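You operate a simulated robot arm through the tools that you are given. There is no shell and no other tool. Be economical: measure what you need, move in short steps, check, and stop when the job is done.

You are at the controls of a simulated two-armed robot. One attempt, no reset.

TASK
Pick up the nut driver from the top of the carpeted bench with one hand, pass it to the other hand and put it on the bed of the strapping machine.

It is judged by the outcome, as a careful person would: the job done as asked, and still so three seconds after it is handed in. It fails if anything else is knocked over, pushed out of place, dropped, spilled or broken.

THE ROBOT
Two 7-joint arms with two-finger parallel grippers on one trunk, on a base that drives. Base frame: it is fixed to the floor where the robot stands at the start and does not move with it; the origin is under the middle of the robot, x ahead of it, y to its left, z up; the surface under the hand at the start is at about z = 830. Lengths are in mm, angles in degrees, forces in N, time in s.
The left shoulder is at the start at [50, 187, 1085], the right one opposite. With the tool pointing down near the work surface each hand reaches from about 100 to 660 mm from the robot's upright axis, wherever it stands, measured 20 degrees to its own side. Places, roughly: bed of the strapping machine (15x24 cm) [4240, 240, 840]. Payload 3.43 kg a hand.
Tool frame (each hand has its own): the origin (TCP) lies between the finger pads and is the grasp point; the fingertips stand 30 mm ahead of it; z points along the fingers, y is the line along which they close. Largest opening 94 mm; finger width 28, thickness 10; the body of the gripper, 50 by 96 mm, starts 55 mm behind the TCP.
Orientation is that of the tool frame in the base frame, as a unit quaternion [w, x, y, z]. With the fingers straight down and closing along the base's y, the tool's x points along the base's -x, its y along +y and its z along -z.

THE INTERFACE
- The arms move only by the tool arm_command. It takes "left_increments", "right_increments" or both (then of equal length, played together; a hand with none holds still); each is one flat list of numbers, 7 for each row, row after row: the closure, from 0 (fully open) to 1 (shut), then the shift along the tool's x, y, z in units of 100 mm (1.0 is 100 mm), then the turn, a rotation vector about the tool's x, y, z in units of 120 degrees (1.0 is 120 degrees). In form: [jaw, tx, ty, tz, rx, ry, rz, jaw, tx, ty, tz, rx, ry, rz, ...]. A call has 1 to 8 rows; each row is the pose to reach, as a shift and turn from the pose commanded when the call began, along the tool's axes at that moment. A call with a number of a shift or a turn outside -1 to 1 is refused whole. A row lasts 0.2 s, in which the tool goes at most 50 mm and 8.6 degrees; a call with a longer step from one row to the next is refused whole, and so is a gripper value outside its range. Where a pose cannot be reached the arm comes as near as it can. A force on the tool above 40 N (or 10 N above the force at the start of the call, whichever is more), or a blocked arm, ends the call early, and 0.2 s more pass. Each finger travels about 153 mm/s and halts on what it meets, pressing with about 28 N; the grip force reading is that of the motor and also rises with nothing between the fingers. The clock runs only during rows and for 0.2 s after the last one: add rows that repeat a pose to give the fingers time. It gives the time, the measured TCP pose, the force on the tool (base axes), the opening and the grip force at its end, in the units of the frame above (readings bear some noise), with the torque about the TCP (base axes, N m) and any sound that the robot's microphone picked up.
- Cameras (640 x 400 px; columns grow to the right, rows downward): "scene" is now at [149.3, 21.6, 1260.9]; the picture's right is [0.23, -0.97, 0.00], its down [-0.40, -0.09, -0.91] and it looks along [0.89, 0.21, -0.42] (base axes); focal length 274 px, centre (320, 200). "left" rides on the left gripper at [76, -14, -102] in its tool frame; the picture's right is [0.18, 0.98, 0.00], its down [-0.75, 0.14, -0.64] and it looks along [-0.63, 0.12, 0.77] (tool axes); focal length 243 px, centre (320, 200). "right" rides on the right gripper at [76, 14, -102] in its tool frame; the picture's right is [-0.18, 0.98, 0.00], its down [-0.75, -0.14, -0.64] and it looks along [-0.63, -0.12, 0.77] (tool axes); focal length 243 px, centre (320, 200). There is no depth. A picture from a camera that has moved, and an enlarged one, comes with that camera's place and axes in the base frame and with its lens.
- camera(camera): a new picture of that camera. It takes no simulated time.
- raise_lower(by): slides the trunk up (or, below 0, down) by that many mm; the arms and the scene camera ride with it, the base frame stays. It gives what a move gives, with no picture.
- base_move(legs): drives the robot by 1 to 6 legs, each [ahead, left, turn to the left] in mm, mm and degrees, along the robot's own axes; the way and the turn of a leg run together, so that a leg with both is an arc; at most 1500 mm and 180 degrees a leg. The arms and the cameras ride along, it lands a little off, and it stops where it bumps. It gives what a move gives.
- head_to(pan, tilt): turns the head with the scene camera to pan (to the left, within 80 degrees either way) and tilt (down, from -29 to 69), counted from straight ahead of the robot. It gives what a move gives.
- zoom(camera, box): a new picture of the part [left, top, right, bottom] of that camera's present view, enlarged. It takes no simulated time.
- job_done(): hands the job in; it is judged then, once.

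Work in short steps. Places have to be worked out from the pictures, the camera data and where the tool is seen: move nearer, look again, correct. Check each grasp and each placing, and mend what went wrong. You have 120 turns and 92 pictures in all, those below and enlarged ones among them. Open the grippers and draw the arms clear of the work before you hand the job in, unless the task says otherwise; then end with one line.

The tools are called by a JSON object that holds its "api" and its "payload". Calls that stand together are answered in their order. arm_command: Moves the arms, as the interface text tells. Its arguments: {"type":"object","properties":{"left_increments":{"type":"array","items":{"type":"number"}},"right_increments":{"type":"array","items":{"type":"number"}}},"required":[]} The other tools are called the same way: raise_lower (by) slides the trunk up or down; base_move (legs) drives the base; head_to (pan, tilt) turns the head that bears the scene camera; camera (camera) takes a picture; zoom (camera, box) takes an enlarged picture of a part of a camera's view; job_done () hands the job in.

At the start:

```text
time: 0.0
left_ee_pos: [433.2, 349.4, 1091.6]
left_orientation: [-0.001, 0.0, 1.0, -0.001]
left_contact_force: [-0.3, -0.2, -0.1]
left_torque: [-0.02, 0.0, 0.01]
left_width: 94.0
left_grasp_force: 0.0
right_ee_pos: [402.8, -9.2, 1151.3]
right_orientation: [-0.001, 0.0, 1.0, 0.0]
right_contact_force: [0.0, -0.8, -0.1]
right_torque: [-0.01, 0.0, -0.03]
right_width: 94.0
right_grasp_force: 0.1
trunk travel left (down, up): [-300.0, 132.0]
robot x, y, heading: [1.3, 0.7, -0.1]
head pan, tilt: [13.1, 24.5]
```

scene: 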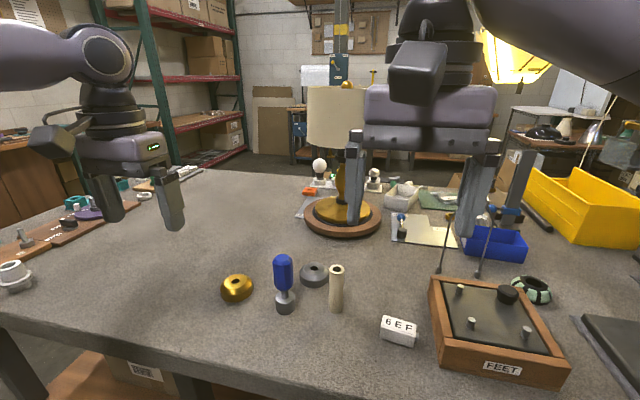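
right: 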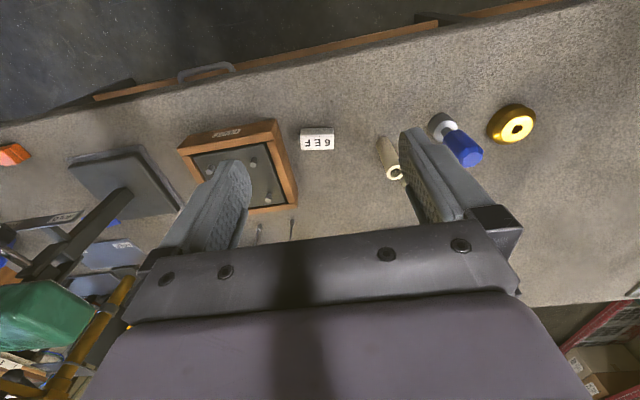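
left: 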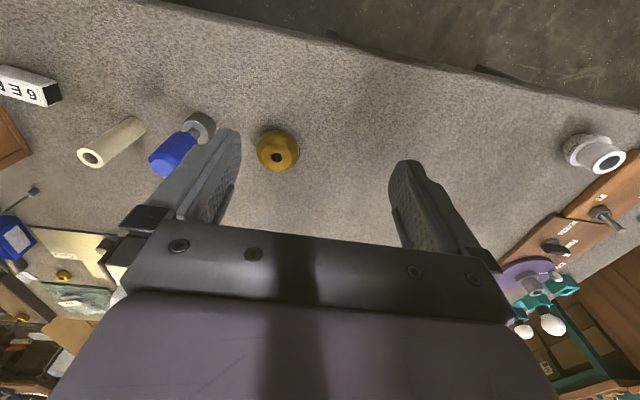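

I see a blue-handled object standing upright on the carpeted bench; I zoom to identify the nut driver.

{"api": "zoom", "payload": {"camera": "scene", "box": [200, 230, 420, 367]}}

{"api": "zoom", "payload": {"camera": "left", "box": [60, 80, 320, 242]}}

{"api": "zoom", "payload": {"camera": "scene", "box": [360, 160, 640, 335]}}

```text
2.91 times, centred on (310, 298) of scene
camera zoom: at [149.3, 21.6, 1260.9], right [0.23, -0.97, 0.0], down [-0.4, -0.09, -0.91], along [0.89, 0.21, -0.42], focal length 796 px, centre (349, -86)
```

zoom: 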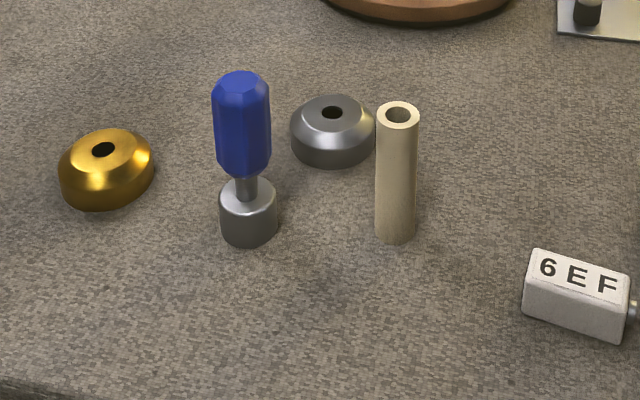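

```text
2.46 times, centred on (190, 161) of left
camera zoom: at [356.1, 335.4, 1193.6], right [-0.18, 0.98, 0.0], down [0.75, 0.14, 0.64], along [0.63, 0.12, -0.77], focal length 597 px, centre (640, 296)
```

zoom: 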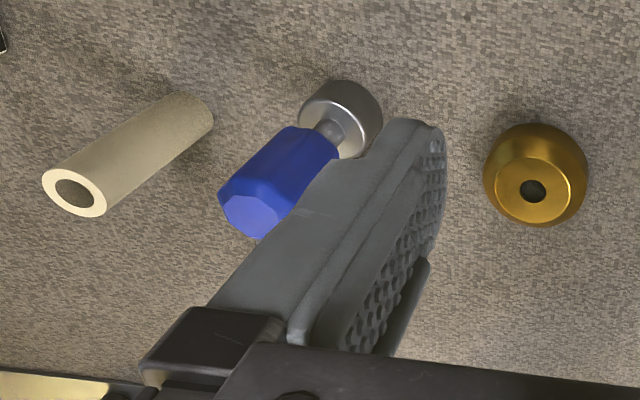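

```text
2.29 times, centred on (500, 248) of scene
camera zoom: at [149.3, 21.6, 1260.9], right [0.23, -0.97, 0.0], down [-0.4, -0.09, -0.91], along [0.89, 0.21, -0.42], focal length 626 px, centre (-91, 91)
```

zoom: 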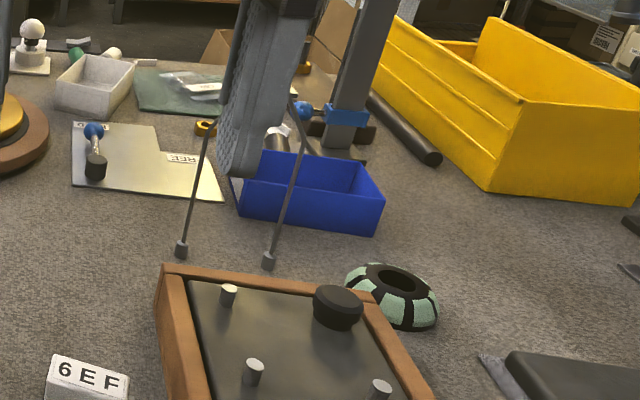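

The nut driver is the blue-handled piece standing upright at about [538,186], about 120 mm tall. I plan: left hand takes it low at a shallow pitch, right hand later takes the handle top from above. First I pitch the left hand 65° forward.

{"api": "arm_command", "payload": {"left_increments": [0, 0.04, -0.1, 0.1, 0, -0.0677, 0, 0, 0.08, -0.2, 0.2, 0, -0.1354, 0, 0, 0.12, -0.3, 0.3, 0, -0.2031, 0, 0, 0.16, -0.4, 0.4, 0, -0.2708, 0, 0, 0.2, -0.5, 0.5, 0, -0.3385, 0, 0, 0.25, -0.6, 0.6, 0, -0.4062, 0, 0, 0.29, -0.7, 0.7, 0, -0.474, 0, 0, 0.33, -0.8, 0.8, 0, -0.5417, 0]}}

```text
time: 1.8
left_ee_pos: [440.1, 274.7, 1013.4]
left_orientation: [0.538, 0.0, 0.843, -0.001]
left_contact_force: [0.6, 0.0, -0.2]
left_torque: [0.02, 0.03, -0.01]
left_width: 94.0
left_grasp_force: 0.1
left hand out of reach, approached as far as the arm can: row 7, 8
right_ee_pos: [403.3, -8.9, 1150.2]
right_orientation: [0.0, 0.0, 1.0, 0.0]
right_contact_force: [0.2, 0.4, 0.4]
right_torque: [0.03, 0.0, 0.0]
right_width: 94.2
right_grasp_force: 0.0
trunk travel left (down, up): [-300.0, 132.0]
robot x, y, heading: [-2.1, -2.4, -0.1]
head pan, tilt: [13.1, 24.5]
```

The pitch is reached, slightly limited in x. I look with the left camera to locate the driver before moving on.

{"api": "camera", "payload": {"camera": "left"}}

{"api": "camera", "payload": {"camera": "scene"}}

```text
85 pictures are left
camera left: at [315.4, 260.0, 987.9], right [-0.08, 0.98, -0.17], down [-0.26, 0.14, 0.95], along [0.96, 0.12, 0.25], focal length 243 px, centre (320, 200)
```

left: 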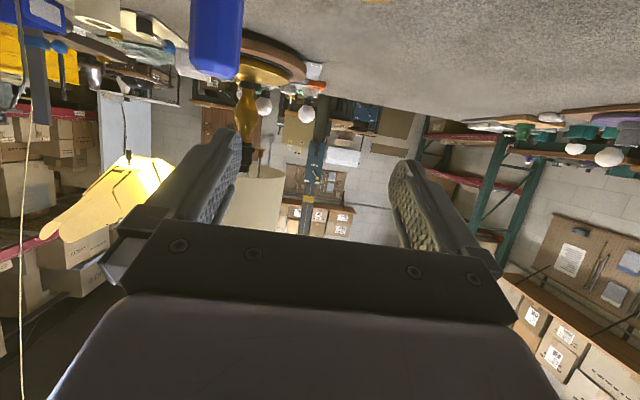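

```text
84 pictures are left
camera scene: at [149.6, 21.7, 1260.9], right [0.23, -0.97, 0.0], down [-0.4, -0.09, -0.91], along [0.89, 0.21, -0.42], focal length 274 px, centre (320, 200)
```

scene: 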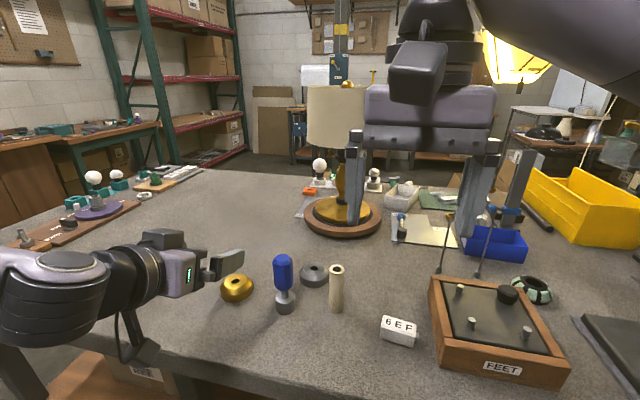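

Driver confirmed near [538,187], top ~952. I move left hand to a pre-grasp about 110 mm back along a 30° line, in line with the driver.

{"api": "arm_command", "payload": {"left_increments": [0, 0.11, -0.18, 0.04, 0, 0.0083, 0, 0, 0.22, -0.35, 0.08, 0, 0.0167, 0, 0, 0.33, -0.53, 0.13, 0, 0.025, 0, 0, 0.44, -0.71, 0.17, 0, 0.033, 0, 0, 0.55, -0.88, 0.21, 0, 0.0417, 0]}}

{"api": "camera", "payload": {"camera": "left"}}

{"api": "camera", "payload": {"camera": "scene"}}

```text
time: 3.0
left_ee_pos: [436.7, 186.6, 956.0]
left_orientation: [0.5, 0.0, 0.866, 0.0]
left_contact_force: [0.8, 0.6, 0.3]
left_torque: [-0.02, 0.02, -0.02]
left_width: 93.8
left_grasp_force: 0.0
right_ee_pos: [403.9, -9.1, 1150.6]
right_orientation: [0.0, 0.0, 1.0, 0.0]
right_contact_force: [-0.5, 0.1, 0.7]
right_torque: [0.02, 0.0, -0.01]
right_width: 94.1
right_grasp_force: 0.1
trunk travel left (down, up): [-300.0, 132.0]
robot x, y, heading: [-1.5, 0.2, -0.0]
head pan, tilt: [13.1, 24.5]
```

```text
83 pictures are left
camera left: at [309.2, 171.7, 940.7], right [-0.09, 0.98, -0.16], down [-0.18, 0.14, 0.97], along [0.98, 0.12, 0.16], focal length 243 px, centre (320, 200)
```

left: 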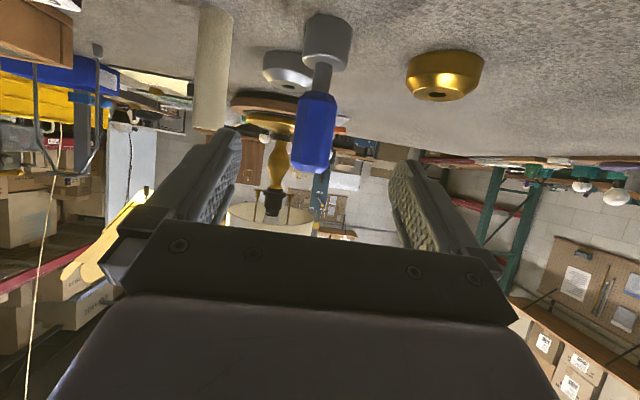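

```text
82 pictures are left
camera scene: at [149.4, 21.4, 1260.9], right [0.23, -0.97, 0.0], down [-0.4, -0.09, -0.91], along [0.89, 0.21, -0.42], focal length 274 px, centre (320, 200)
```

scene: 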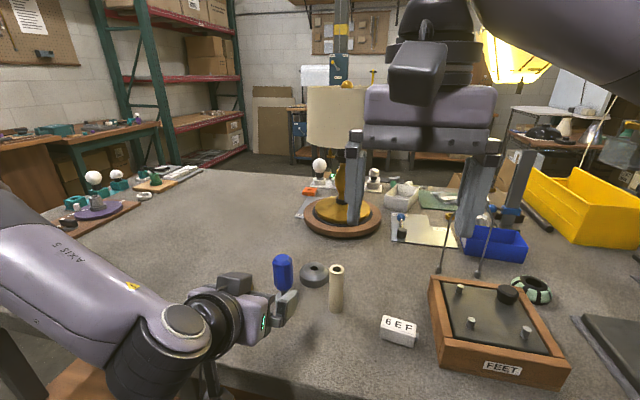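

Driver is centred between the fingers; I advance 70 mm along the fingers.

{"api": "arm_command", "payload": {"left_increments": [0, 0, 0, 0.2, 0, 0, 0, 0, 0.01, -0.01, 0.4, 0, 0, 0, 0, 0.02, -0.02, 0.7, 0, 0, 0]}}

{"api": "camera", "payload": {"camera": "left"}}

{"api": "zoom", "payload": {"camera": "scene", "box": [180, 230, 400, 367]}}

```text
time: 3.8
left_ee_pos: [496.1, 183.4, 919.3]
left_orientation: [0.5, 0.001, 0.866, 0.0]
left_contact_force: [0.5, -0.3, -0.1]
left_torque: [0.02, 0.03, 0.03]
left_width: 94.0
left_grasp_force: 0.2
right_ee_pos: [403.4, -8.0, 1150.0]
right_orientation: [-0.001, 0.001, 1.0, 0.0]
right_contact_force: [0.7, 0.6, 0.9]
right_torque: [0.02, 0.04, -0.02]
right_width: 94.2
right_grasp_force: 0.0
trunk travel left (down, up): [-300.0, 132.0]
robot x, y, heading: [-0.1, 1.6, 0.1]
head pan, tilt: [13.1, 24.5]
```

```text
81 pictures are left
camera left: at [369.8, 169.7, 904.2], right [-0.09, 0.98, -0.16], down [-0.18, 0.14, 0.97], along [0.98, 0.12, 0.16], focal length 243 px, centre (320, 200)
```

left: 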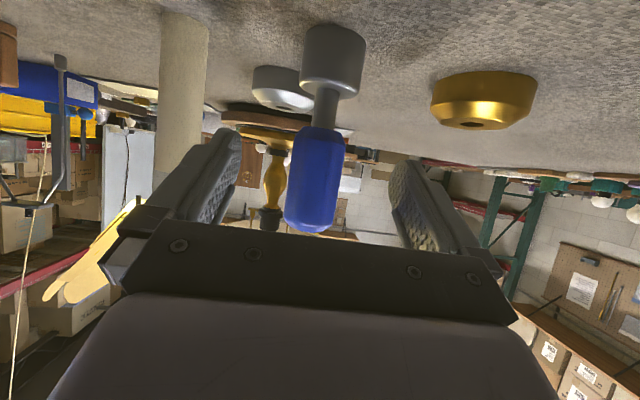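

```text
2.91 times, centred on (290, 298) of scene
camera zoom: at [149.5, 21.6, 1260.9], right [0.23, -0.97, 0.0], down [-0.4, -0.09, -0.91], along [0.89, 0.21, -0.42], focal length 796 px, centre (407, -86)
```

zoom: 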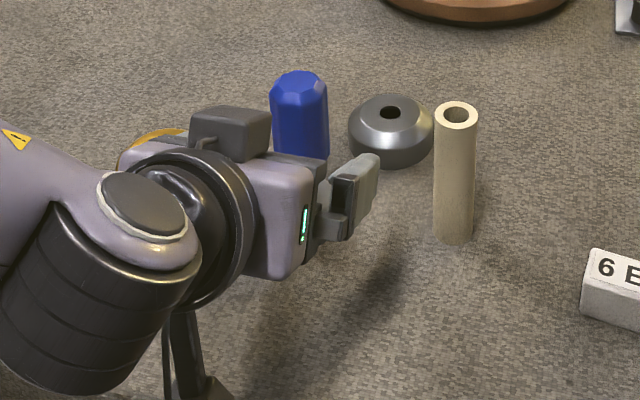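

Still centred. I advance another 25 mm and check clearance to the palm.

{"api": "arm_command", "payload": {"left_increments": [0, 0, 0, 0.12, 0, 0, 0, 0, 0, 0.01, 0.25, 0, 0, 0]}}

{"api": "camera", "payload": {"camera": "left"}}

{"api": "zoom", "payload": {"camera": "scene", "box": [180, 230, 400, 367]}}

```text
time: 4.4
left_ee_pos: [518.2, 184.0, 904.9]
left_orientation: [0.5, 0.0, 0.866, -0.001]
left_contact_force: [-0.1, -0.9, 0.0]
left_torque: [-0.01, 0.03, -0.02]
left_width: 94.0
left_grasp_force: 0.1
right_ee_pos: [403.4, -9.0, 1150.0]
right_orientation: [0.0, 0.0, 1.0, 0.0]
right_contact_force: [-1.3, -0.5, -0.1]
right_torque: [-0.01, -0.01, -0.03]
right_width: 94.2
right_grasp_force: 0.1
trunk travel left (down, up): [-300.0, 132.0]
robot x, y, heading: [1.7, -2.1, 0.0]
head pan, tilt: [13.1, 24.5]
```

```text
79 pictures are left
camera left: at [391.0, 170.8, 891.2], right [-0.09, 0.98, -0.16], down [-0.18, 0.14, 0.97], along [0.98, 0.12, 0.16], focal length 243 px, centre (320, 200)
```

left: 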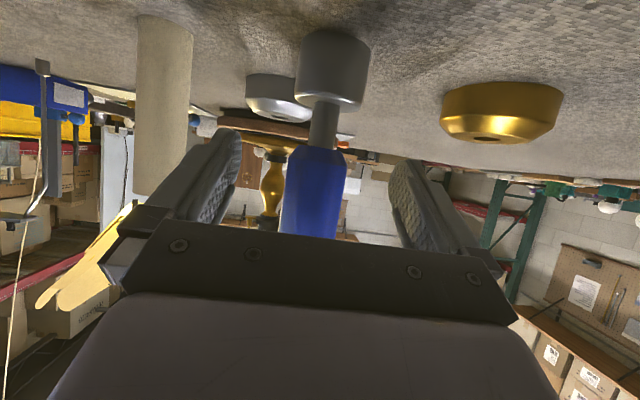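

```text
2.91 times, centred on (290, 298) of scene
camera zoom: at [149.4, 21.5, 1260.9], right [0.23, -0.97, 0.0], down [-0.4, -0.09, -0.91], along [0.89, 0.21, -0.42], focal length 796 px, centre (407, -86)
```

zoom: 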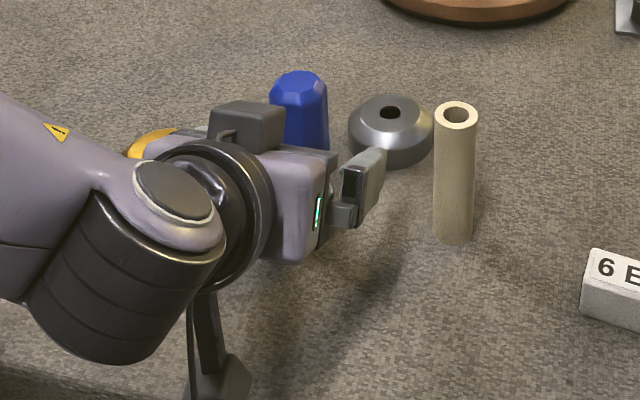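

Axis is within 1 mm of the hand's centre. Advance the last 12 mm, then close gently.

{"api": "arm_command", "payload": {"left_increments": [0, 0, 0.01, 0.12, 0, 0, 0, 0.3, 0, 0.01, 0.12, 0, 0, 0, 0.5, 0, 0.01, 0.12, 0, 0, 0, 0.8, 0, 0.01, 0.12, 0, 0, 0, 0.8, 0, 0.01, 0.12, 0, 0, 0]}}

{"api": "camera", "payload": {"camera": "left"}}

{"api": "zoom", "payload": {"camera": "scene", "box": [180, 230, 400, 367]}}

```text
time: 5.6
left_ee_pos: [528.6, 187.2, 900.8]
left_orientation: [0.5, 0.001, 0.866, -0.001]
left_contact_force: [0.7, -1.2, 1.0]
left_torque: [-0.01, -0.08, -0.05]
left_width: 37.8
left_grasp_force: 28.5
right_ee_pos: [402.2, -8.4, 1150.4]
right_orientation: [0.0, -0.001, 1.0, 0.0]
right_contact_force: [1.0, -0.1, -0.4]
right_torque: [0.01, 0.0, -0.02]
right_width: 93.9
right_grasp_force: 0.0
trunk travel left (down, up): [-300.0, 132.0]
robot x, y, heading: [-0.6, 2.8, -0.0]
head pan, tilt: [13.1, 24.5]
```

```text
77 pictures are left
camera left: at [401.5, 172.8, 886.6], right [-0.09, 0.98, -0.16], down [-0.18, 0.14, 0.97], along [0.98, 0.12, 0.16], focal length 243 px, centre (320, 200)
```

left: 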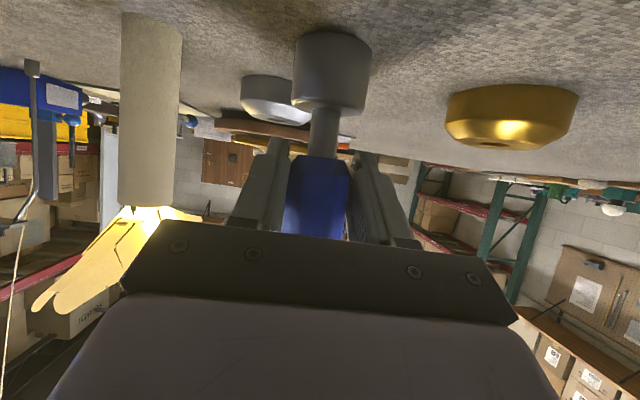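

```text
2.91 times, centred on (290, 298) of scene
camera zoom: at [149.3, 21.5, 1261.0], right [0.23, -0.97, 0.0], down [-0.4, -0.09, -0.91], along [0.89, 0.21, -0.42], focal length 796 px, centre (407, -86)
```

zoom: 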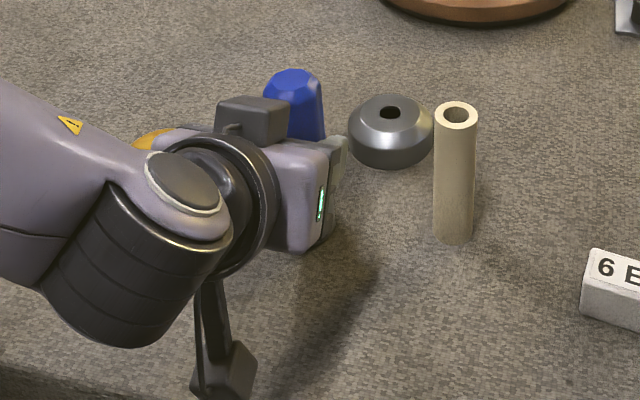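

Grip is on at 37.8 mm with 28 N. Lift straight up 110 mm.

{"api": "arm_command", "payload": {"left_increments": [0.9, -0.1, 0, -0.058, 0, 0, 0, 0.9, -0.25, 0, -0.145, 0, 0, 0, 0.9, -0.45, 0, -0.26, 0, 0, 0, 0.9, -0.65, 0, -0.375, 0, 0, 0, 0.9, -0.85, 0, -0.49, 0, 0, 0, 0.9, -0.95, 0, -0.55, 0, 0, 0]}}

{"api": "camera", "payload": {"camera": "scene"}}

{"api": "camera", "payload": {"camera": "left"}}

```text
time: 7.0
left_ee_pos: [527.0, 185.2, 1009.9]
left_orientation: [0.5, 0.001, 0.866, -0.001]
left_contact_force: [0.0, -0.3, -1.0]
left_torque: [-0.01, -0.01, 0.0]
left_width: 37.7
left_grasp_force: 27.7
right_ee_pos: [404.5, -8.6, 1150.7]
right_orientation: [0.0, 0.001, 1.0, 0.0]
right_contact_force: [0.6, -1.0, -0.4]
right_torque: [0.01, -0.03, -0.03]
right_width: 93.8
right_grasp_force: 0.1
trunk travel left (down, up): [-300.0, 132.0]
robot x, y, heading: [2.8, -1.1, -0.3]
head pan, tilt: [13.1, 24.5]
```

```text
75 pictures are left
camera scene: at [149.3, 21.6, 1260.9], right [0.23, -0.97, 0.0], down [-0.4, -0.09, -0.91], along [0.89, 0.21, -0.42], focal length 274 px, centre (320, 200)
```

scene: 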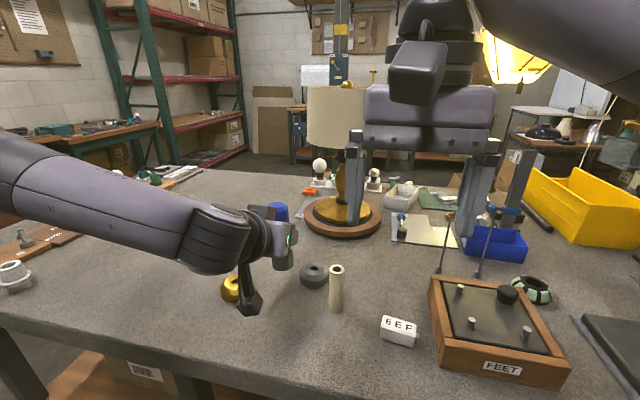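

```text
74 pictures are left
camera left: at [401.0, 171.3, 995.0], right [-0.09, 0.98, -0.16], down [-0.18, 0.14, 0.97], along [0.98, 0.12, 0.16], focal length 243 px, centre (320, 200)
```

left: 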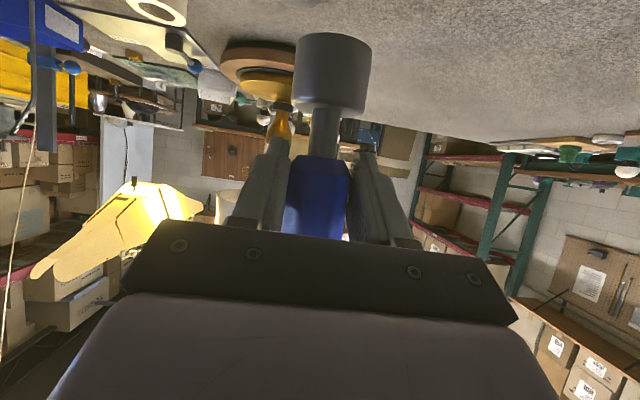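

Driver is held securely. I move the right hand forward (x +100, slightly up) so the two arms don't crowd when the left brings the driver toward the middle.

{"api": "arm_command", "payload": {"right_increments": [0, -0.25, 0, -0.05, 0, 0, 0, 0, -0.5, -0.05, -0.1, 0, 0, 0, 0, -0.75, -0.1, -0.15, 0, 0, 0, 0, -0.98, -0.1, -0.2, 0, 0, 0]}}

{"api": "arm_command", "payload": {"left_increments": [0.9, 0, -0.15, 0, 0, 0, 0, 0.9, 0, -0.35, 0, 0, 0, 0, 0.9, 0, -0.5, 0, 0, 0, 0, 0.9, 0, -0.6, 0, 0, 0, 0]}}

{"api": "camera", "payload": {"camera": "right"}}

{"api": "camera", "payload": {"camera": "scene"}}

```text
time: 8.0
left_ee_pos: [527.4, 187.1, 1009.3]
left_orientation: [0.5, 0.001, 0.866, 0.0]
left_contact_force: [-0.1, 0.9, -1.6]
left_torque: [0.01, 0.01, -0.01]
left_width: 38.1
left_grasp_force: 28.5
right_ee_pos: [501.4, -19.2, 1169.1]
right_orientation: [0.001, 0.0, 1.0, -0.001]
right_contact_force: [0.0, 0.2, 1.6]
right_torque: [0.01, -0.02, 0.01]
right_width: 94.2
right_grasp_force: 0.0
trunk travel left (down, up): [-300.0, 132.0]
robot x, y, heading: [0.5, -1.9, 0.0]
head pan, tilt: [13.1, 24.5]
```

```text
time: 9.0
left_ee_pos: [527.0, 129.6, 1010.7]
left_orientation: [0.501, 0.002, 0.866, -0.001]
left_contact_force: [0.3, 0.2, -1.2]
left_torque: [0.03, 0.04, -0.01]
left_width: 38.0
left_grasp_force: 27.9
left hand out of reach, approached as far as the arm can: row 4
right_ee_pos: [502.2, -20.4, 1170.0]
right_orientation: [0.0, 0.0, 1.0, 0.0]
right_contact_force: [0.1, 0.1, -0.7]
right_torque: [-0.01, 0.02, 0.0]
right_width: 93.9
right_grasp_force: 0.0
trunk travel left (down, up): [-300.0, 132.0]
robot x, y, heading: [3.6, -2.7, 0.2]
head pan, tilt: [13.1, 24.5]
```

```text
73 pictures are left
camera right: at [424.7, -4.2, 1272.8], right [0.18, 0.98, 0.0], down [0.75, -0.14, 0.64], along [0.63, -0.12, -0.77], focal length 243 px, centre (320, 200)
```

right: 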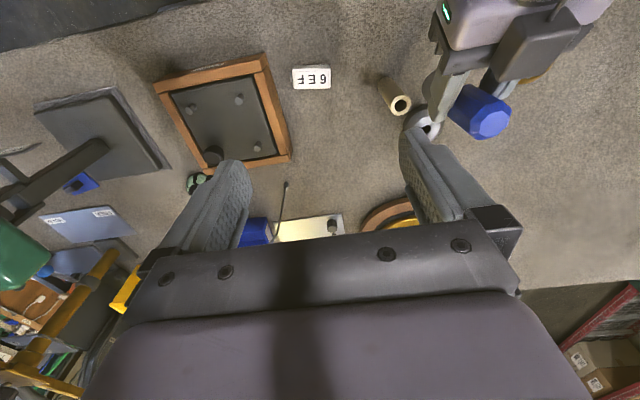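

```text
72 pictures are left
camera scene: at [149.4, 21.6, 1260.9], right [0.23, -0.97, 0.0], down [-0.4, -0.09, -0.91], along [0.89, 0.21, -0.42], focal length 274 px, centre (320, 200)
```

scene: 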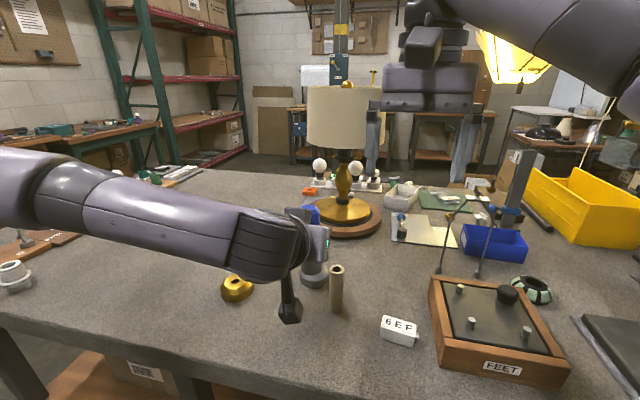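

Driver top measures [536.5,131,1062], matching expectation. I zoom to measure the box on the left hand, which limits how low the right hand may come.

{"api": "zoom", "payload": {"camera": "right", "box": [400, 0, 640, 150]}}

{"api": "zoom", "payload": {"camera": "scene", "box": [220, 170, 420, 295]}}

```text
2.67 times, centred on (520, 75) of right
camera zoom: at [424.7, -4.2, 1272.8], right [0.18, 0.98, 0.0], down [0.75, -0.14, 0.64], along [0.63, -0.12, -0.77], focal length 647 px, centre (-213, 533)
```

zoom: 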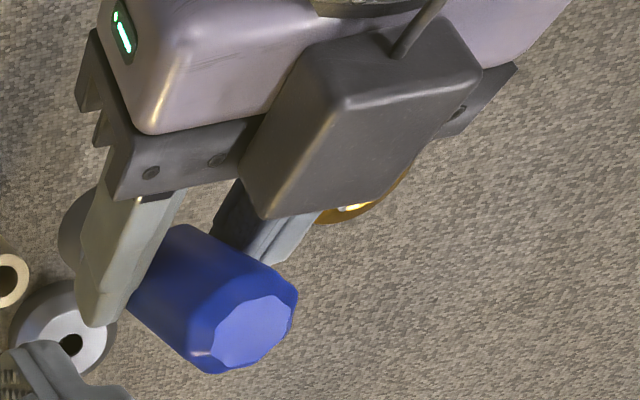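

```text
3.20 times, centred on (320, 232) of scene
camera zoom: at [149.4, 21.6, 1260.9], right [0.23, -0.97, 0.0], down [-0.4, -0.09, -0.91], along [0.89, 0.21, -0.42], focal length 876 px, centre (320, 96)
```

zoom: 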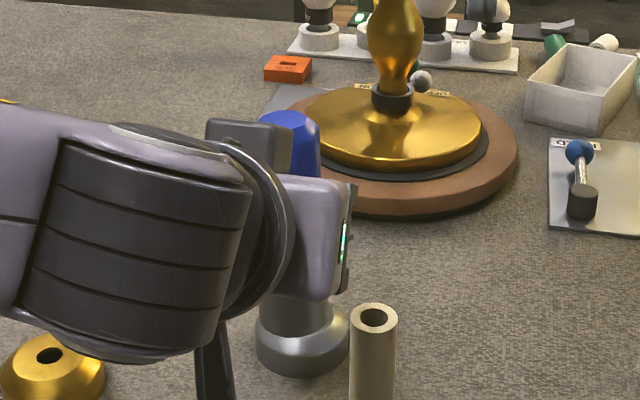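

Box on the left hand tops out about z 1100 near x 465, so a top-down right grasp at TCP z≈1064 clears. I bring the right hand over in two moves at z≈1165.

{"api": "arm_command", "payload": {"right_increments": [0, -0.1, 0.2, 0, 0, 0, 0, 0, -0.2, 0.45, 0, 0, 0, 0, 0, -0.3, 0.7, 0, 0, 0, 0, 0, -0.345, 0.9, 0, 0, 0, 0]}}

{"api": "arm_command", "payload": {"right_increments": [0, 0, 0.2, 0, 0, 0, 0, 0, 0, 0.4, 0, 0, 0, 0, 0, 0, 0.61, 0.05, 0, 0, 0]}}

{"api": "camera", "payload": {"camera": "right"}}

{"api": "camera", "payload": {"camera": "scene"}}

```text
time: 10.2
left_ee_pos: [527.4, 128.7, 1011.2]
left_orientation: [0.5, 0.001, 0.866, 0.0]
left_contact_force: [-0.2, 0.2, -1.1]
left_torque: [0.03, 0.0, 0.0]
left_width: 37.9
left_grasp_force: 27.5
right_ee_pos: [517.6, -29.1, 1182.9]
right_orientation: [0.0, 0.046, 0.998, 0.033]
right_contact_force: [0.3, 0.3, -0.5]
right_torque: [0.0, -0.02, -0.01]
right_width: 94.0
right_grasp_force: 0.2
right hand out of reach, approached as far as the arm can: row 1, 2, 3, 4
trunk travel left (down, up): [-300.0, 132.0]
robot x, y, heading: [3.0, 2.3, 0.1]
head pan, tilt: [13.1, 24.5]
stopped in row 4 (right hand): the arm was blocked; the commanded pose is now the measured one
```

```text
time: 11.2
left_ee_pos: [527.7, 130.1, 1011.1]
left_orientation: [0.501, 0.002, 0.866, -0.001]
left_contact_force: [-0.5, 0.2, -1.7]
left_torque: [0.02, 0.02, 0.04]
left_width: 38.0
left_grasp_force: 28.4
right_ee_pos: [510.8, -6.7, 1183.3]
right_orientation: [0.001, 0.075, 0.996, 0.054]
right_contact_force: [0.5, 0.3, 0.0]
right_torque: [0.02, 0.0, 0.0]
right_width: 94.0
right_grasp_force: 0.0
right hand out of reach, approached as far as the arm can: row 1, 2, 3
trunk travel left (down, up): [-300.0, 132.0]
robot x, y, heading: [-1.8, 1.0, 0.2]
head pan, tilt: [13.1, 24.5]
stopped in row 3 (right hand): the arm was blocked; the commanded pose is now the measured one
```

```text
69 pictures are left
camera right: at [436.6, 8.7, 1286.8], right [0.33, 0.94, 0.11], down [0.72, -0.32, 0.62], along [0.61, -0.13, -0.78], focal length 243 px, centre (320, 200)
```

right: 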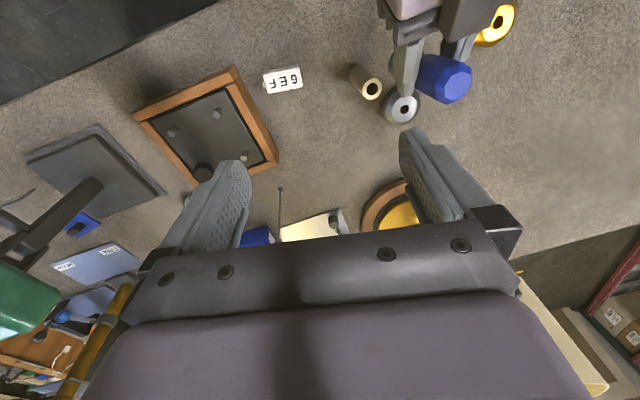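

```text
68 pictures are left
camera scene: at [149.4, 21.0, 1260.9], right [0.23, -0.97, 0.0], down [-0.4, -0.09, -0.91], along [0.89, 0.21, -0.42], focal length 274 px, centre (320, 200)
```

scene: 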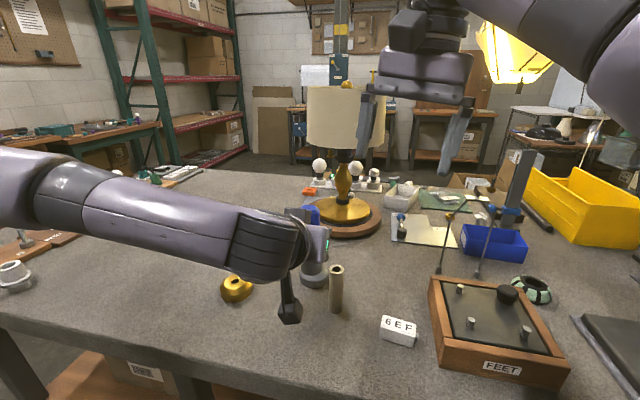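

The right arm can't reach top-down so high and so far across. I'll do the handover lower, backed away from the bench; first I look around for driving room and route.

{"api": "head_to", "payload": {"pan": 75, "tilt": 20}}

{"api": "camera", "payload": {"camera": "scene"}}

{"api": "head_to", "payload": {"pan": -75, "tilt": 20}}

{"api": "camera", "payload": {"camera": "scene"}}

{"api": "head_to", "payload": {"pan": 0, "tilt": 5}}

{"api": "camera", "payload": {"camera": "scene"}}

```text
time: 12.5
left_ee_pos: [528.0, 129.2, 1011.4]
left_orientation: [0.5, 0.0, 0.866, 0.0]
left_contact_force: [0.1, 0.1, -1.4]
left_torque: [0.01, 0.01, -0.01]
left_width: 37.8
left_grasp_force: 27.9
right_ee_pos: [509.5, -5.1, 1184.2]
right_orientation: [0.001, 0.074, 0.996, 0.055]
right_contact_force: [-0.4, -0.2, 0.5]
right_torque: [0.0, 0.0, 0.01]
right_width: 93.8
right_grasp_force: 0.1
trunk travel left (down, up): [-300.0, 132.0]
robot x, y, heading: [2.7, 0.8, -0.1]
head pan, tilt: [75.0, 20.0]
```

```text
67 pictures are left
camera scene: at [83.7, 90.6, 1268.2], right [0.97, -0.26, 0.0], down [-0.09, -0.33, -0.94], along [0.24, 0.91, -0.34], focal length 274 px, centre (320, 200)
```

scene: 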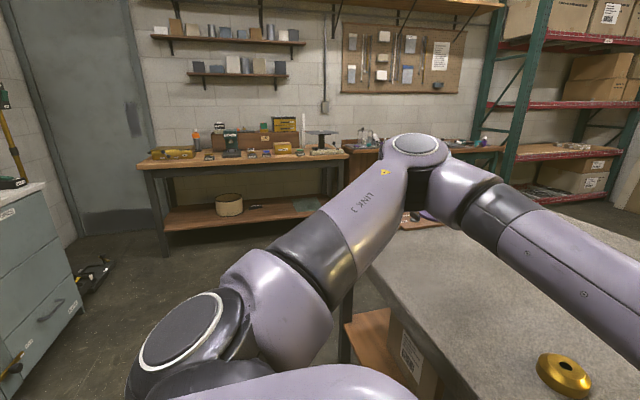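

```text
time: 14.9
left_ee_pos: [527.4, 130.3, 1010.2]
left_orientation: [0.5, 0.0, 0.866, 0.0]
left_contact_force: [-0.2, 0.5, -1.6]
left_torque: [0.05, 0.02, -0.02]
left_width: 37.7
left_grasp_force: 27.7
right_ee_pos: [511.2, -5.9, 1182.9]
right_orientation: [0.001, 0.074, 0.996, 0.054]
right_contact_force: [-1.0, 0.6, -0.1]
right_torque: [0.02, 0.02, -0.01]
right_width: 94.0
right_grasp_force: 0.1
trunk travel left (down, up): [-300.0, 132.0]
robot x, y, heading: [-1.9, 2.9, -0.0]
head pan, tilt: [-75.0, 20.0]
```

```text
66 pictures are left
camera scene: at [83.7, -89.2, 1268.3], right [-0.97, -0.26, 0.0], down [-0.09, 0.33, -0.94], along [0.24, -0.91, -0.34], focal length 274 px, centre (320, 200)
```

scene: 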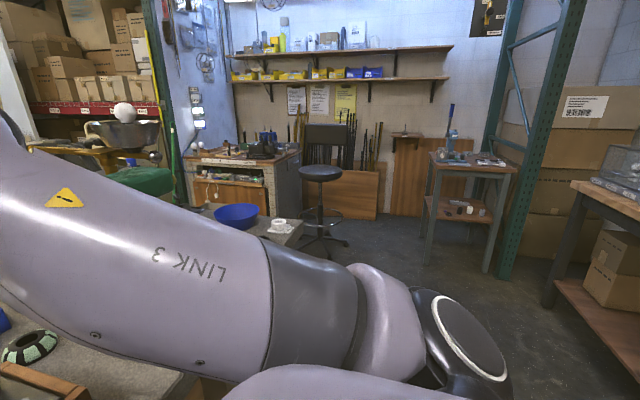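

```text
time: 16.3
left_ee_pos: [526.9, 129.5, 1011.8]
left_orientation: [0.5, 0.0, 0.866, 0.0]
left_contact_force: [0.4, 0.4, -0.9]
left_torque: [-0.02, 0.02, -0.02]
left_width: 37.5
left_grasp_force: 27.9
right_ee_pos: [511.3, -4.8, 1182.6]
right_orientation: [0.001, 0.075, 0.996, 0.053]
right_contact_force: [-0.1, 0.2, -0.4]
right_torque: [-0.01, 0.01, -0.01]
right_width: 93.9
right_grasp_force: 0.0
trunk travel left (down, up): [-300.0, 132.0]
robot x, y, heading: [0.8, 3.9, -0.1]
head pan, tilt: [0.0, 5.0]
```

```text
65 pictures are left
camera scene: at [151.4, 0.6, 1292.6], right [0.0, -1.0, 0.0], down [-0.09, 0.0, -1.0], along [1.0, 0.0, -0.09], focal length 274 px, centre (320, 200)
```

scene: 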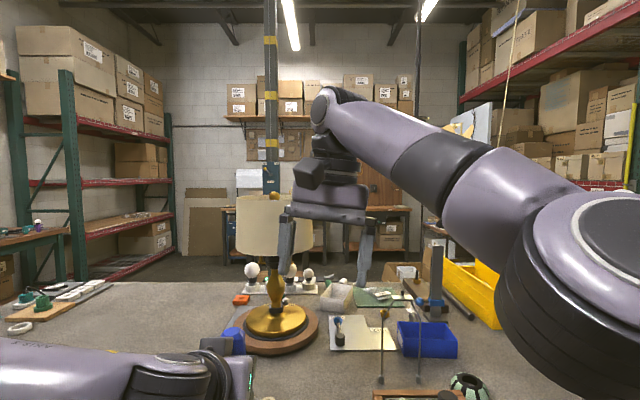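

The bench spans roughly x 385–1340, y up to ~900 on the left; the left aisle looks open. I zoom on the machine at the far wall.

{"api": "zoom", "payload": {"camera": "scene", "box": [140, 100, 480, 312]}}

```text
1.88 times, centred on (310, 206) of scene
camera zoom: at [151.4, 0.6, 1292.6], right [0.0, -1.0, 0.0], down [-0.09, 0.0, -1.0], along [1.0, 0.0, -0.09], focal length 515 px, centre (339, 189)
```

zoom: 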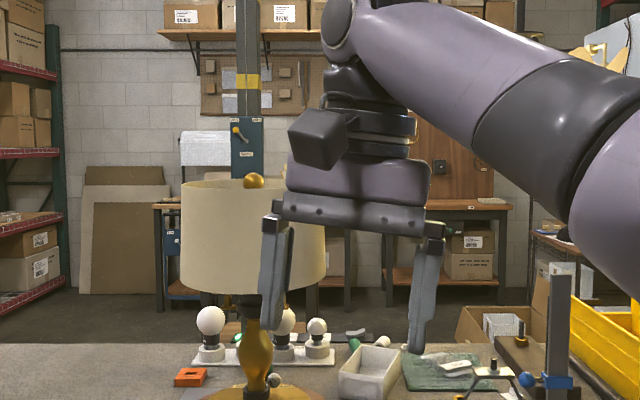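

Path identified: back off, go left, forward along the left aisle. First back straight off 350 mm so the hands are clear of the bench.

{"api": "base_move", "payload": {"legs": [[-350, 0, 0]]}}

{"api": "head_to", "payload": {"pan": 5, "tilt": 35}}

{"api": "camera", "payload": {"camera": "scene"}}

```text
time: 18.6
left_ee_pos: [182.3, 130.7, 1011.8]
left_orientation: [0.5, 0.0, 0.866, 0.0]
left_contact_force: [0.0, 0.4, -1.3]
left_torque: [-0.03, 0.01, 0.01]
left_width: 37.7
left_grasp_force: 27.5
right_ee_pos: [166.5, -5.0, 1184.7]
right_orientation: [0.003, 0.074, 0.996, 0.054]
right_contact_force: [0.9, 0.3, -0.4]
right_torque: [0.0, -0.02, -0.04]
right_width: 93.8
right_grasp_force: 0.0
trunk travel left (down, up): [-300.0, 132.0]
robot x, y, heading: [-344.1, -1.7, -0.1]
head pan, tilt: [0.0, 5.0]
```

```text
time: 19.5
left_ee_pos: [181.9, 129.5, 1010.3]
left_orientation: [0.5, 0.0, 0.866, 0.0]
left_contact_force: [-1.1, 0.1, -0.9]
left_torque: [0.02, 0.02, 0.01]
left_width: 37.8
left_grasp_force: 27.9
right_ee_pos: [166.2, -6.0, 1183.1]
right_orientation: [0.002, 0.074, 0.996, 0.055]
right_contact_force: [0.2, 0.2, 0.4]
right_torque: [0.01, 0.0, -0.03]
right_width: 94.1
right_grasp_force: 0.1
trunk travel left (down, up): [-300.0, 132.0]
robot x, y, heading: [-346.0, 1.4, 0.1]
head pan, tilt: [5.0, 35.0]
```

```text
63 pictures are left
camera scene: at [-198.2, 8.4, 1244.5], right [0.09, -1.0, 0.0], down [-0.57, -0.05, -0.82], along [0.82, 0.07, -0.57], focal length 274 px, centre (320, 200)
```

scene: 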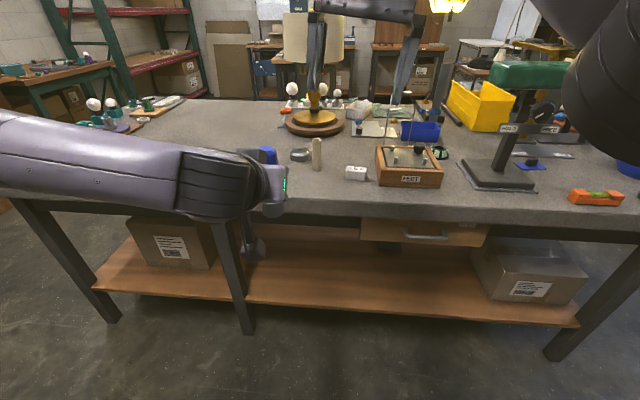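

Clear of the bench. Lower both hands: left straight down 110 mm, right down ~80 mm while restoring its vertical orientation.

{"api": "arm_command", "payload": {"left_increments": [0.9, 0.2, 0, 0.115, 0, 0, 0, 0.9, 0.4, 0, 0.23, 0, 0, 0, 0.9, 0.6, 0, 0.345, 0, 0, 0, 0.9, 0.8, 0, 0.46, 0, 0, 0, 0.9, 0.953, 0, 0.55, 0, 0, 0], "right_increments": [0, 0, -0.05, 0.17, 0.01, 0, -0.014, 0, 0, -0.1, 0.34, 0.02, 0, -0.028, 0, 0, -0.15, 0.5, 0.03, 0.001, -0.042, 0, 0, -0.15, 0.67, 0.04, 0.001, -0.056, 0, 0, -0.15, 0.83, 0.052, 0.002, -0.071]}}

```text
time: 20.7
left_ee_pos: [172.2, 166.2, 924.8]
left_orientation: [0.501, 0.001, 0.866, -0.001]
left_contact_force: [-0.2, 0.3, -1.5]
left_torque: [0.0, 0.0, 0.0]
left_width: 37.8
left_grasp_force: 28.1
left hand out of reach, approached as far as the arm can: row 1, 2, 3, 4, 5
right_ee_pos: [166.0, -10.4, 1099.4]
right_orientation: [0.0, 0.0, 1.0, 0.001]
right_contact_force: [0.3, 0.7, -0.1]
right_torque: [0.02, 0.0, -0.01]
right_width: 94.1
right_grasp_force: 0.0
trunk travel left (down, up): [-300.0, 132.0]
robot x, y, heading: [-348.5, 2.4, -0.1]
head pan, tilt: [5.0, 35.0]
```

Left settled at [172,166,925], so the driver axis is ~[181.5,166] with its top ~976. Bring the right hand over toward it at a safe height.

{"api": "arm_command", "payload": {"right_increments": [0, -0.04, 0.25, 0.08, 0, 0, 0, 0, -0.08, 0.5, 0.16, 0, 0, 0, 0, -0.12, 0.75, 0.24, 0, 0, 0, 0, -0.16, 0.95, 0.3, 0, 0, 0]}}

```text
time: 21.7
left_ee_pos: [171.8, 166.6, 925.7]
left_orientation: [0.5, 0.0, 0.866, -0.001]
left_contact_force: [0.1, 0.1, -0.6]
left_torque: [-0.01, 0.02, 0.04]
left_width: 37.5
left_grasp_force: 28.0
right_ee_pos: [157.1, 64.8, 1068.2]
right_orientation: [0.001, 0.01, 1.0, 0.003]
right_contact_force: [-0.6, 0.2, 0.2]
right_torque: [-0.04, -0.01, 0.01]
right_width: 93.9
right_grasp_force: 0.1
right hand out of reach, approached as far as the arm can: row 3, 4
trunk travel left (down, up): [-300.0, 132.0]
robot x, y, heading: [-348.5, 0.4, -0.0]
head pan, tilt: [5.0, 35.0]
```

The right arm is at its reach limit so far out. I pull the left hand closer to the robot and toward the middle, yawing it 30° inward (natural for that arm).

{"api": "arm_command", "payload": {"left_increments": [0.9, 0.05, -0.07, -0.13, 0.0433, 0, 0.025, 0.9, 0.11, -0.14, -0.27, 0.0866, 0, 0.05, 0.9, 0.16, -0.22, -0.4, 0.13, 0, 0.075, 0.9, 0.22, -0.29, -0.54, 0.1732, 0, 0.1, 0.9, 0.27, -0.36, -0.67, 0.2165, 0, 0.125]}}

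{"api": "camera", "payload": {"camera": "right"}}

```text
time: 22.9
left_ee_pos: [99.9, 130.0, 936.0]
left_orientation: [0.483, 0.225, 0.836, -0.13]
left_contact_force: [0.8, -0.6, -1.0]
left_torque: [0.02, 0.05, 0.02]
left_width: 37.6
left_grasp_force: 28.5
right_ee_pos: [156.1, 64.5, 1066.5]
right_orientation: [-0.002, 0.01, 1.0, 0.0]
right_contact_force: [-0.3, 0.7, 0.0]
right_torque: [0.01, -0.01, 0.01]
right_width: 94.0
right_grasp_force: 0.0
trunk travel left (down, up): [-300.0, 132.0]
robot x, y, heading: [-344.0, -1.1, -0.0]
head pan, tilt: [5.0, 35.0]
```

```text
62 pictures are left
camera right: at [80.8, 80.1, 1169.5], right [0.2, 0.98, 0.0], down [0.75, -0.16, 0.64], along [0.63, -0.13, -0.77], focal length 243 px, centre (320, 200)
```

right: 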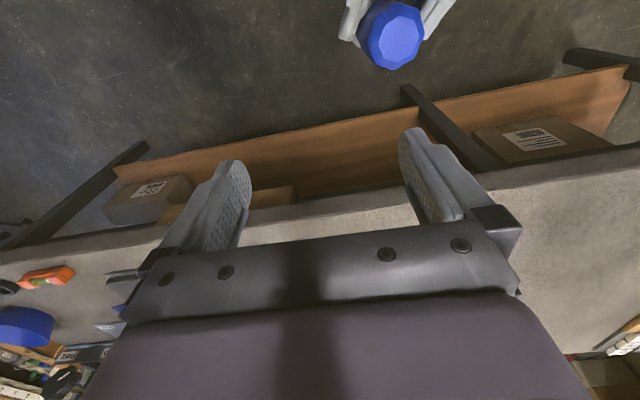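

Left reached the new pose; driver axis measured at ~[108.3,124]. Right hand goes above it, yawed -30° to match.

{"api": "arm_command", "payload": {"right_increments": [0, 0.1, 0.12, 0.01, 0, 0, 0.05, 0, 0.2, 0.24, 0.02, 0, 0, 0.1, 0, 0.3, 0.36, 0.04, 0, 0, 0.15, 0, 0.4, 0.48, 0.05, 0, 0, 0.2, 0, 0.48, 0.595, 0.06, 0, 0, 0.25]}}

{"api": "camera", "payload": {"camera": "right"}}

{"api": "camera", "payload": {"camera": "scene"}}

```text
time: 24.3
left_ee_pos: [100.0, 129.2, 935.9]
left_orientation: [0.482, 0.225, 0.837, -0.13]
left_contact_force: [0.2, 0.5, -0.9]
left_torque: [0.02, 0.01, -0.01]
left_width: 37.6
left_grasp_force: 27.9
right_ee_pos: [129.2, 93.9, 1067.2]
right_orientation: [-0.004, 0.291, 0.956, 0.017]
right_contact_force: [0.0, 0.0, -0.6]
right_torque: [-0.03, 0.01, 0.02]
right_width: 93.9
right_grasp_force: 0.2
right hand out of reach, approached as far as the arm can: row 4, 5
trunk travel left (down, up): [-300.0, 132.0]
robot x, y, heading: [-345.0, 1.5, 0.1]
head pan, tilt: [5.0, 35.0]
stopped in row 5 (right hand): the arm was blocked; the commanded pose is now the measured one
```

```text
61 pictures are left
camera right: at [73.1, 145.3, 1171.7], right [0.7, 0.71, 0.03], down [0.54, -0.56, 0.62], along [0.46, -0.42, -0.78], focal length 243 px, centre (320, 200)
```

right: 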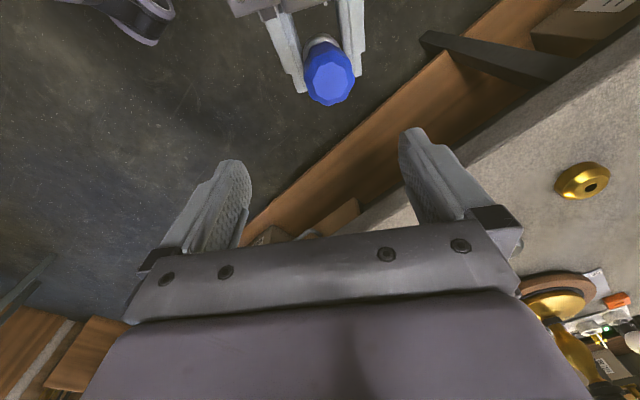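

```text
60 pictures are left
camera scene: at [-198.1, 8.1, 1244.4], right [0.09, -1.0, 0.0], down [-0.57, -0.05, -0.82], along [0.82, 0.07, -0.57], focal length 274 px, centre (320, 200)
```

scene: 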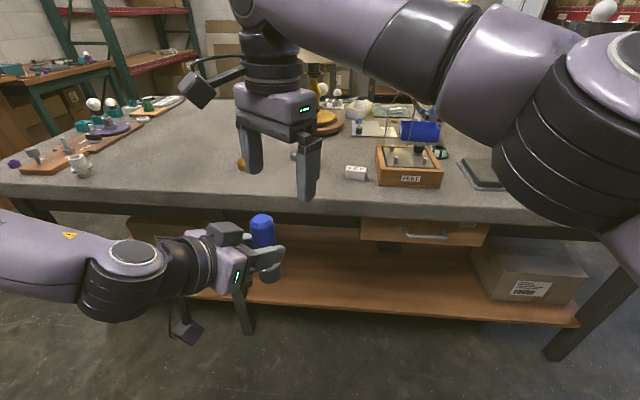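

The right arm is limited at that height and far across. I shift the left hand 50 mm further right and 10 mm down to meet it.

{"api": "arm_command", "payload": {"left_increments": [0.9, -0.01, -0.15, 0.09, 0, 0, 0, 0.9, -0.025, -0.29, 0.18, 0, 0, 0, 0.9, -0.038, -0.433, 0.267, 0, 0, 0]}}

```text
time: 25.1
left_ee_pos: [99.0, 79.6, 925.3]
left_orientation: [0.483, 0.225, 0.836, -0.13]
left_contact_force: [0.4, -0.5, -1.1]
left_torque: [0.02, 0.01, 0.02]
left_width: 37.4
left_grasp_force: 27.9
right_ee_pos: [129.0, 94.1, 1066.6]
right_orientation: [-0.003, 0.292, 0.956, 0.017]
right_contact_force: [-0.9, 0.5, -0.4]
right_torque: [0.03, -0.03, 0.0]
right_width: 93.9
right_grasp_force: 0.1
trunk travel left (down, up): [-300.0, 132.0]
robot x, y, heading: [-344.8, -2.4, -0.1]
head pan, tilt: [5.0, 35.0]
```

Now the driver axis should be at ~[107,74]. Right hand: correct its tilt/yaw and centre above, z≈1050.

{"api": "arm_command", "payload": {"right_increments": [0, 0.03, -0.14, 0.08, 0.007, -0.003, -0.016, 0, 0.068, -0.288, 0.166, 0.0147, -0.007, -0.033, 0, 0.068, -0.288, 0.166, 0.0147, -0.007, -0.033]}}

{"api": "camera", "payload": {"camera": "right"}}

{"api": "zoom", "payload": {"camera": "scene", "box": [150, 60, 390, 360]}}

```text
time: 25.9
left_ee_pos: [100.0, 80.1, 925.0]
left_orientation: [0.483, 0.225, 0.836, -0.13]
left_contact_force: [0.5, 0.5, -1.7]
left_torque: [0.01, 0.0, -0.01]
left_width: 36.9
left_grasp_force: 27.7
right_ee_pos: [105.2, 76.5, 1048.7]
right_orientation: [0.001, 0.257, 0.966, -0.001]
right_contact_force: [0.2, 0.1, -0.2]
right_torque: [0.03, 0.0, 0.01]
right_width: 94.0
right_grasp_force: 0.1
trunk travel left (down, up): [-300.0, 132.0]
robot x, y, heading: [-344.4, -1.8, 0.1]
head pan, tilt: [5.0, 35.0]
```

```text
59 pictures are left
camera right: at [45.5, 127.5, 1152.3], right [0.65, 0.76, 0.0], down [0.58, -0.49, 0.64], along [0.49, -0.42, -0.77], focal length 243 px, centre (320, 200)
```

right: 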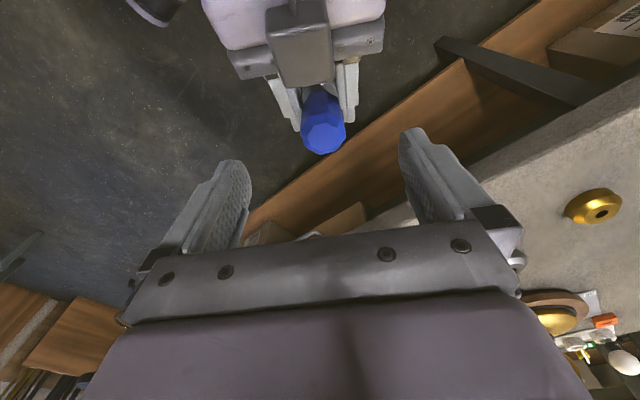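

```text
1.33 times, centred on (270, 210) of scene
camera zoom: at [-198.3, 8.4, 1244.4], right [0.09, -1.0, 0.0], down [-0.57, -0.05, -0.82], along [0.82, 0.07, -0.57], focal length 365 px, centre (387, 187)
```

zoom: 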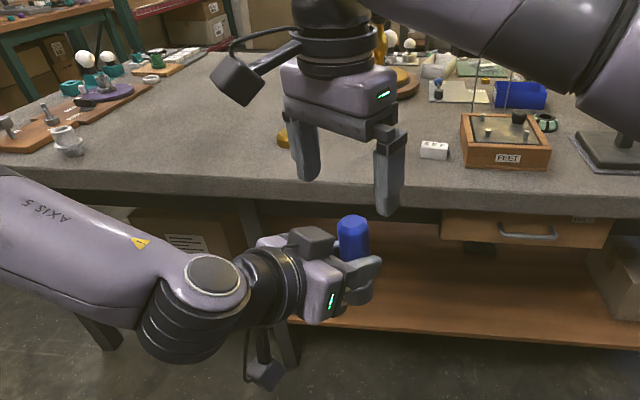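

Well aligned; handle ~[109,74]. Descend 40 mm with the small correction, then check.

{"api": "arm_command", "payload": {"right_increments": [0, -0.03, 0, 0.15, 0, 0, 0, 0, -0.045, 0, 0.3, 0, 0, 0, 0, -0.045, 0, 0.4, 0, 0, 0]}}

{"api": "camera", "payload": {"camera": "right"}}

{"api": "zoom", "payload": {"camera": "scene", "box": [200, 120, 360, 320]}}

```text
time: 26.7
left_ee_pos: [99.9, 81.1, 925.1]
left_orientation: [0.483, 0.224, 0.837, -0.129]
left_contact_force: [-0.1, 0.8, -1.7]
left_torque: [-0.01, 0.04, -0.02]
left_width: 37.3
left_grasp_force: 28.2
right_ee_pos: [109.9, 74.5, 1009.8]
right_orientation: [0.0, 0.257, 0.966, -0.001]
right_contact_force: [0.0, -0.2, -0.4]
right_torque: [-0.01, -0.01, 0.01]
right_width: 94.2
right_grasp_force: 0.1
trunk travel left (down, up): [-300.0, 132.0]
robot x, y, heading: [-343.4, 2.5, -0.1]
head pan, tilt: [5.0, 35.0]
```

```text
57 pictures are left
camera right: at [50.2, 125.2, 1111.9], right [0.65, 0.76, 0.0], down [0.58, -0.5, 0.64], along [0.49, -0.42, -0.77], focal length 243 px, centre (320, 200)
```

right: 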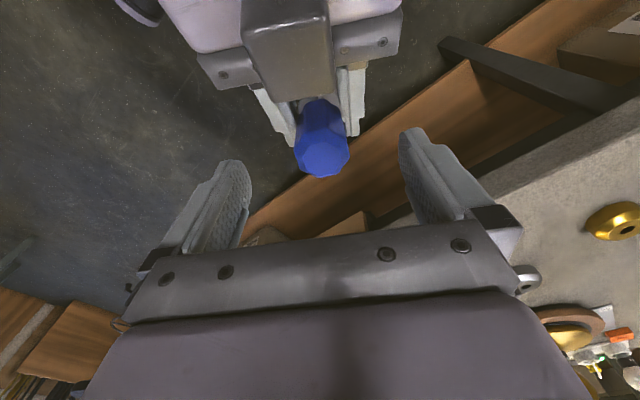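

```text
2.00 times, centred on (280, 220) of scene
camera zoom: at [-198.2, 8.4, 1244.4], right [0.09, -1.0, 0.0], down [-0.57, -0.05, -0.82], along [0.82, 0.07, -0.57], focal length 547 px, centre (400, 160)
```

zoom: 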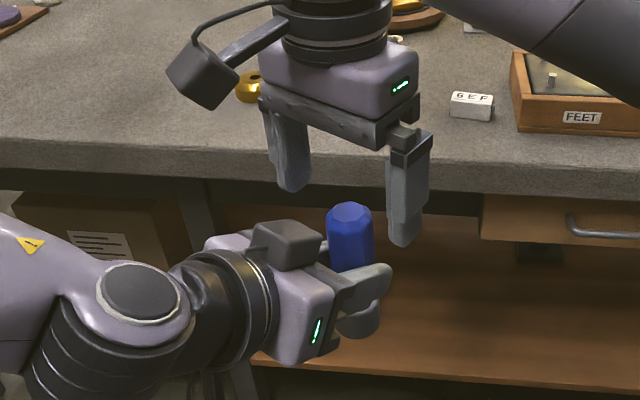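

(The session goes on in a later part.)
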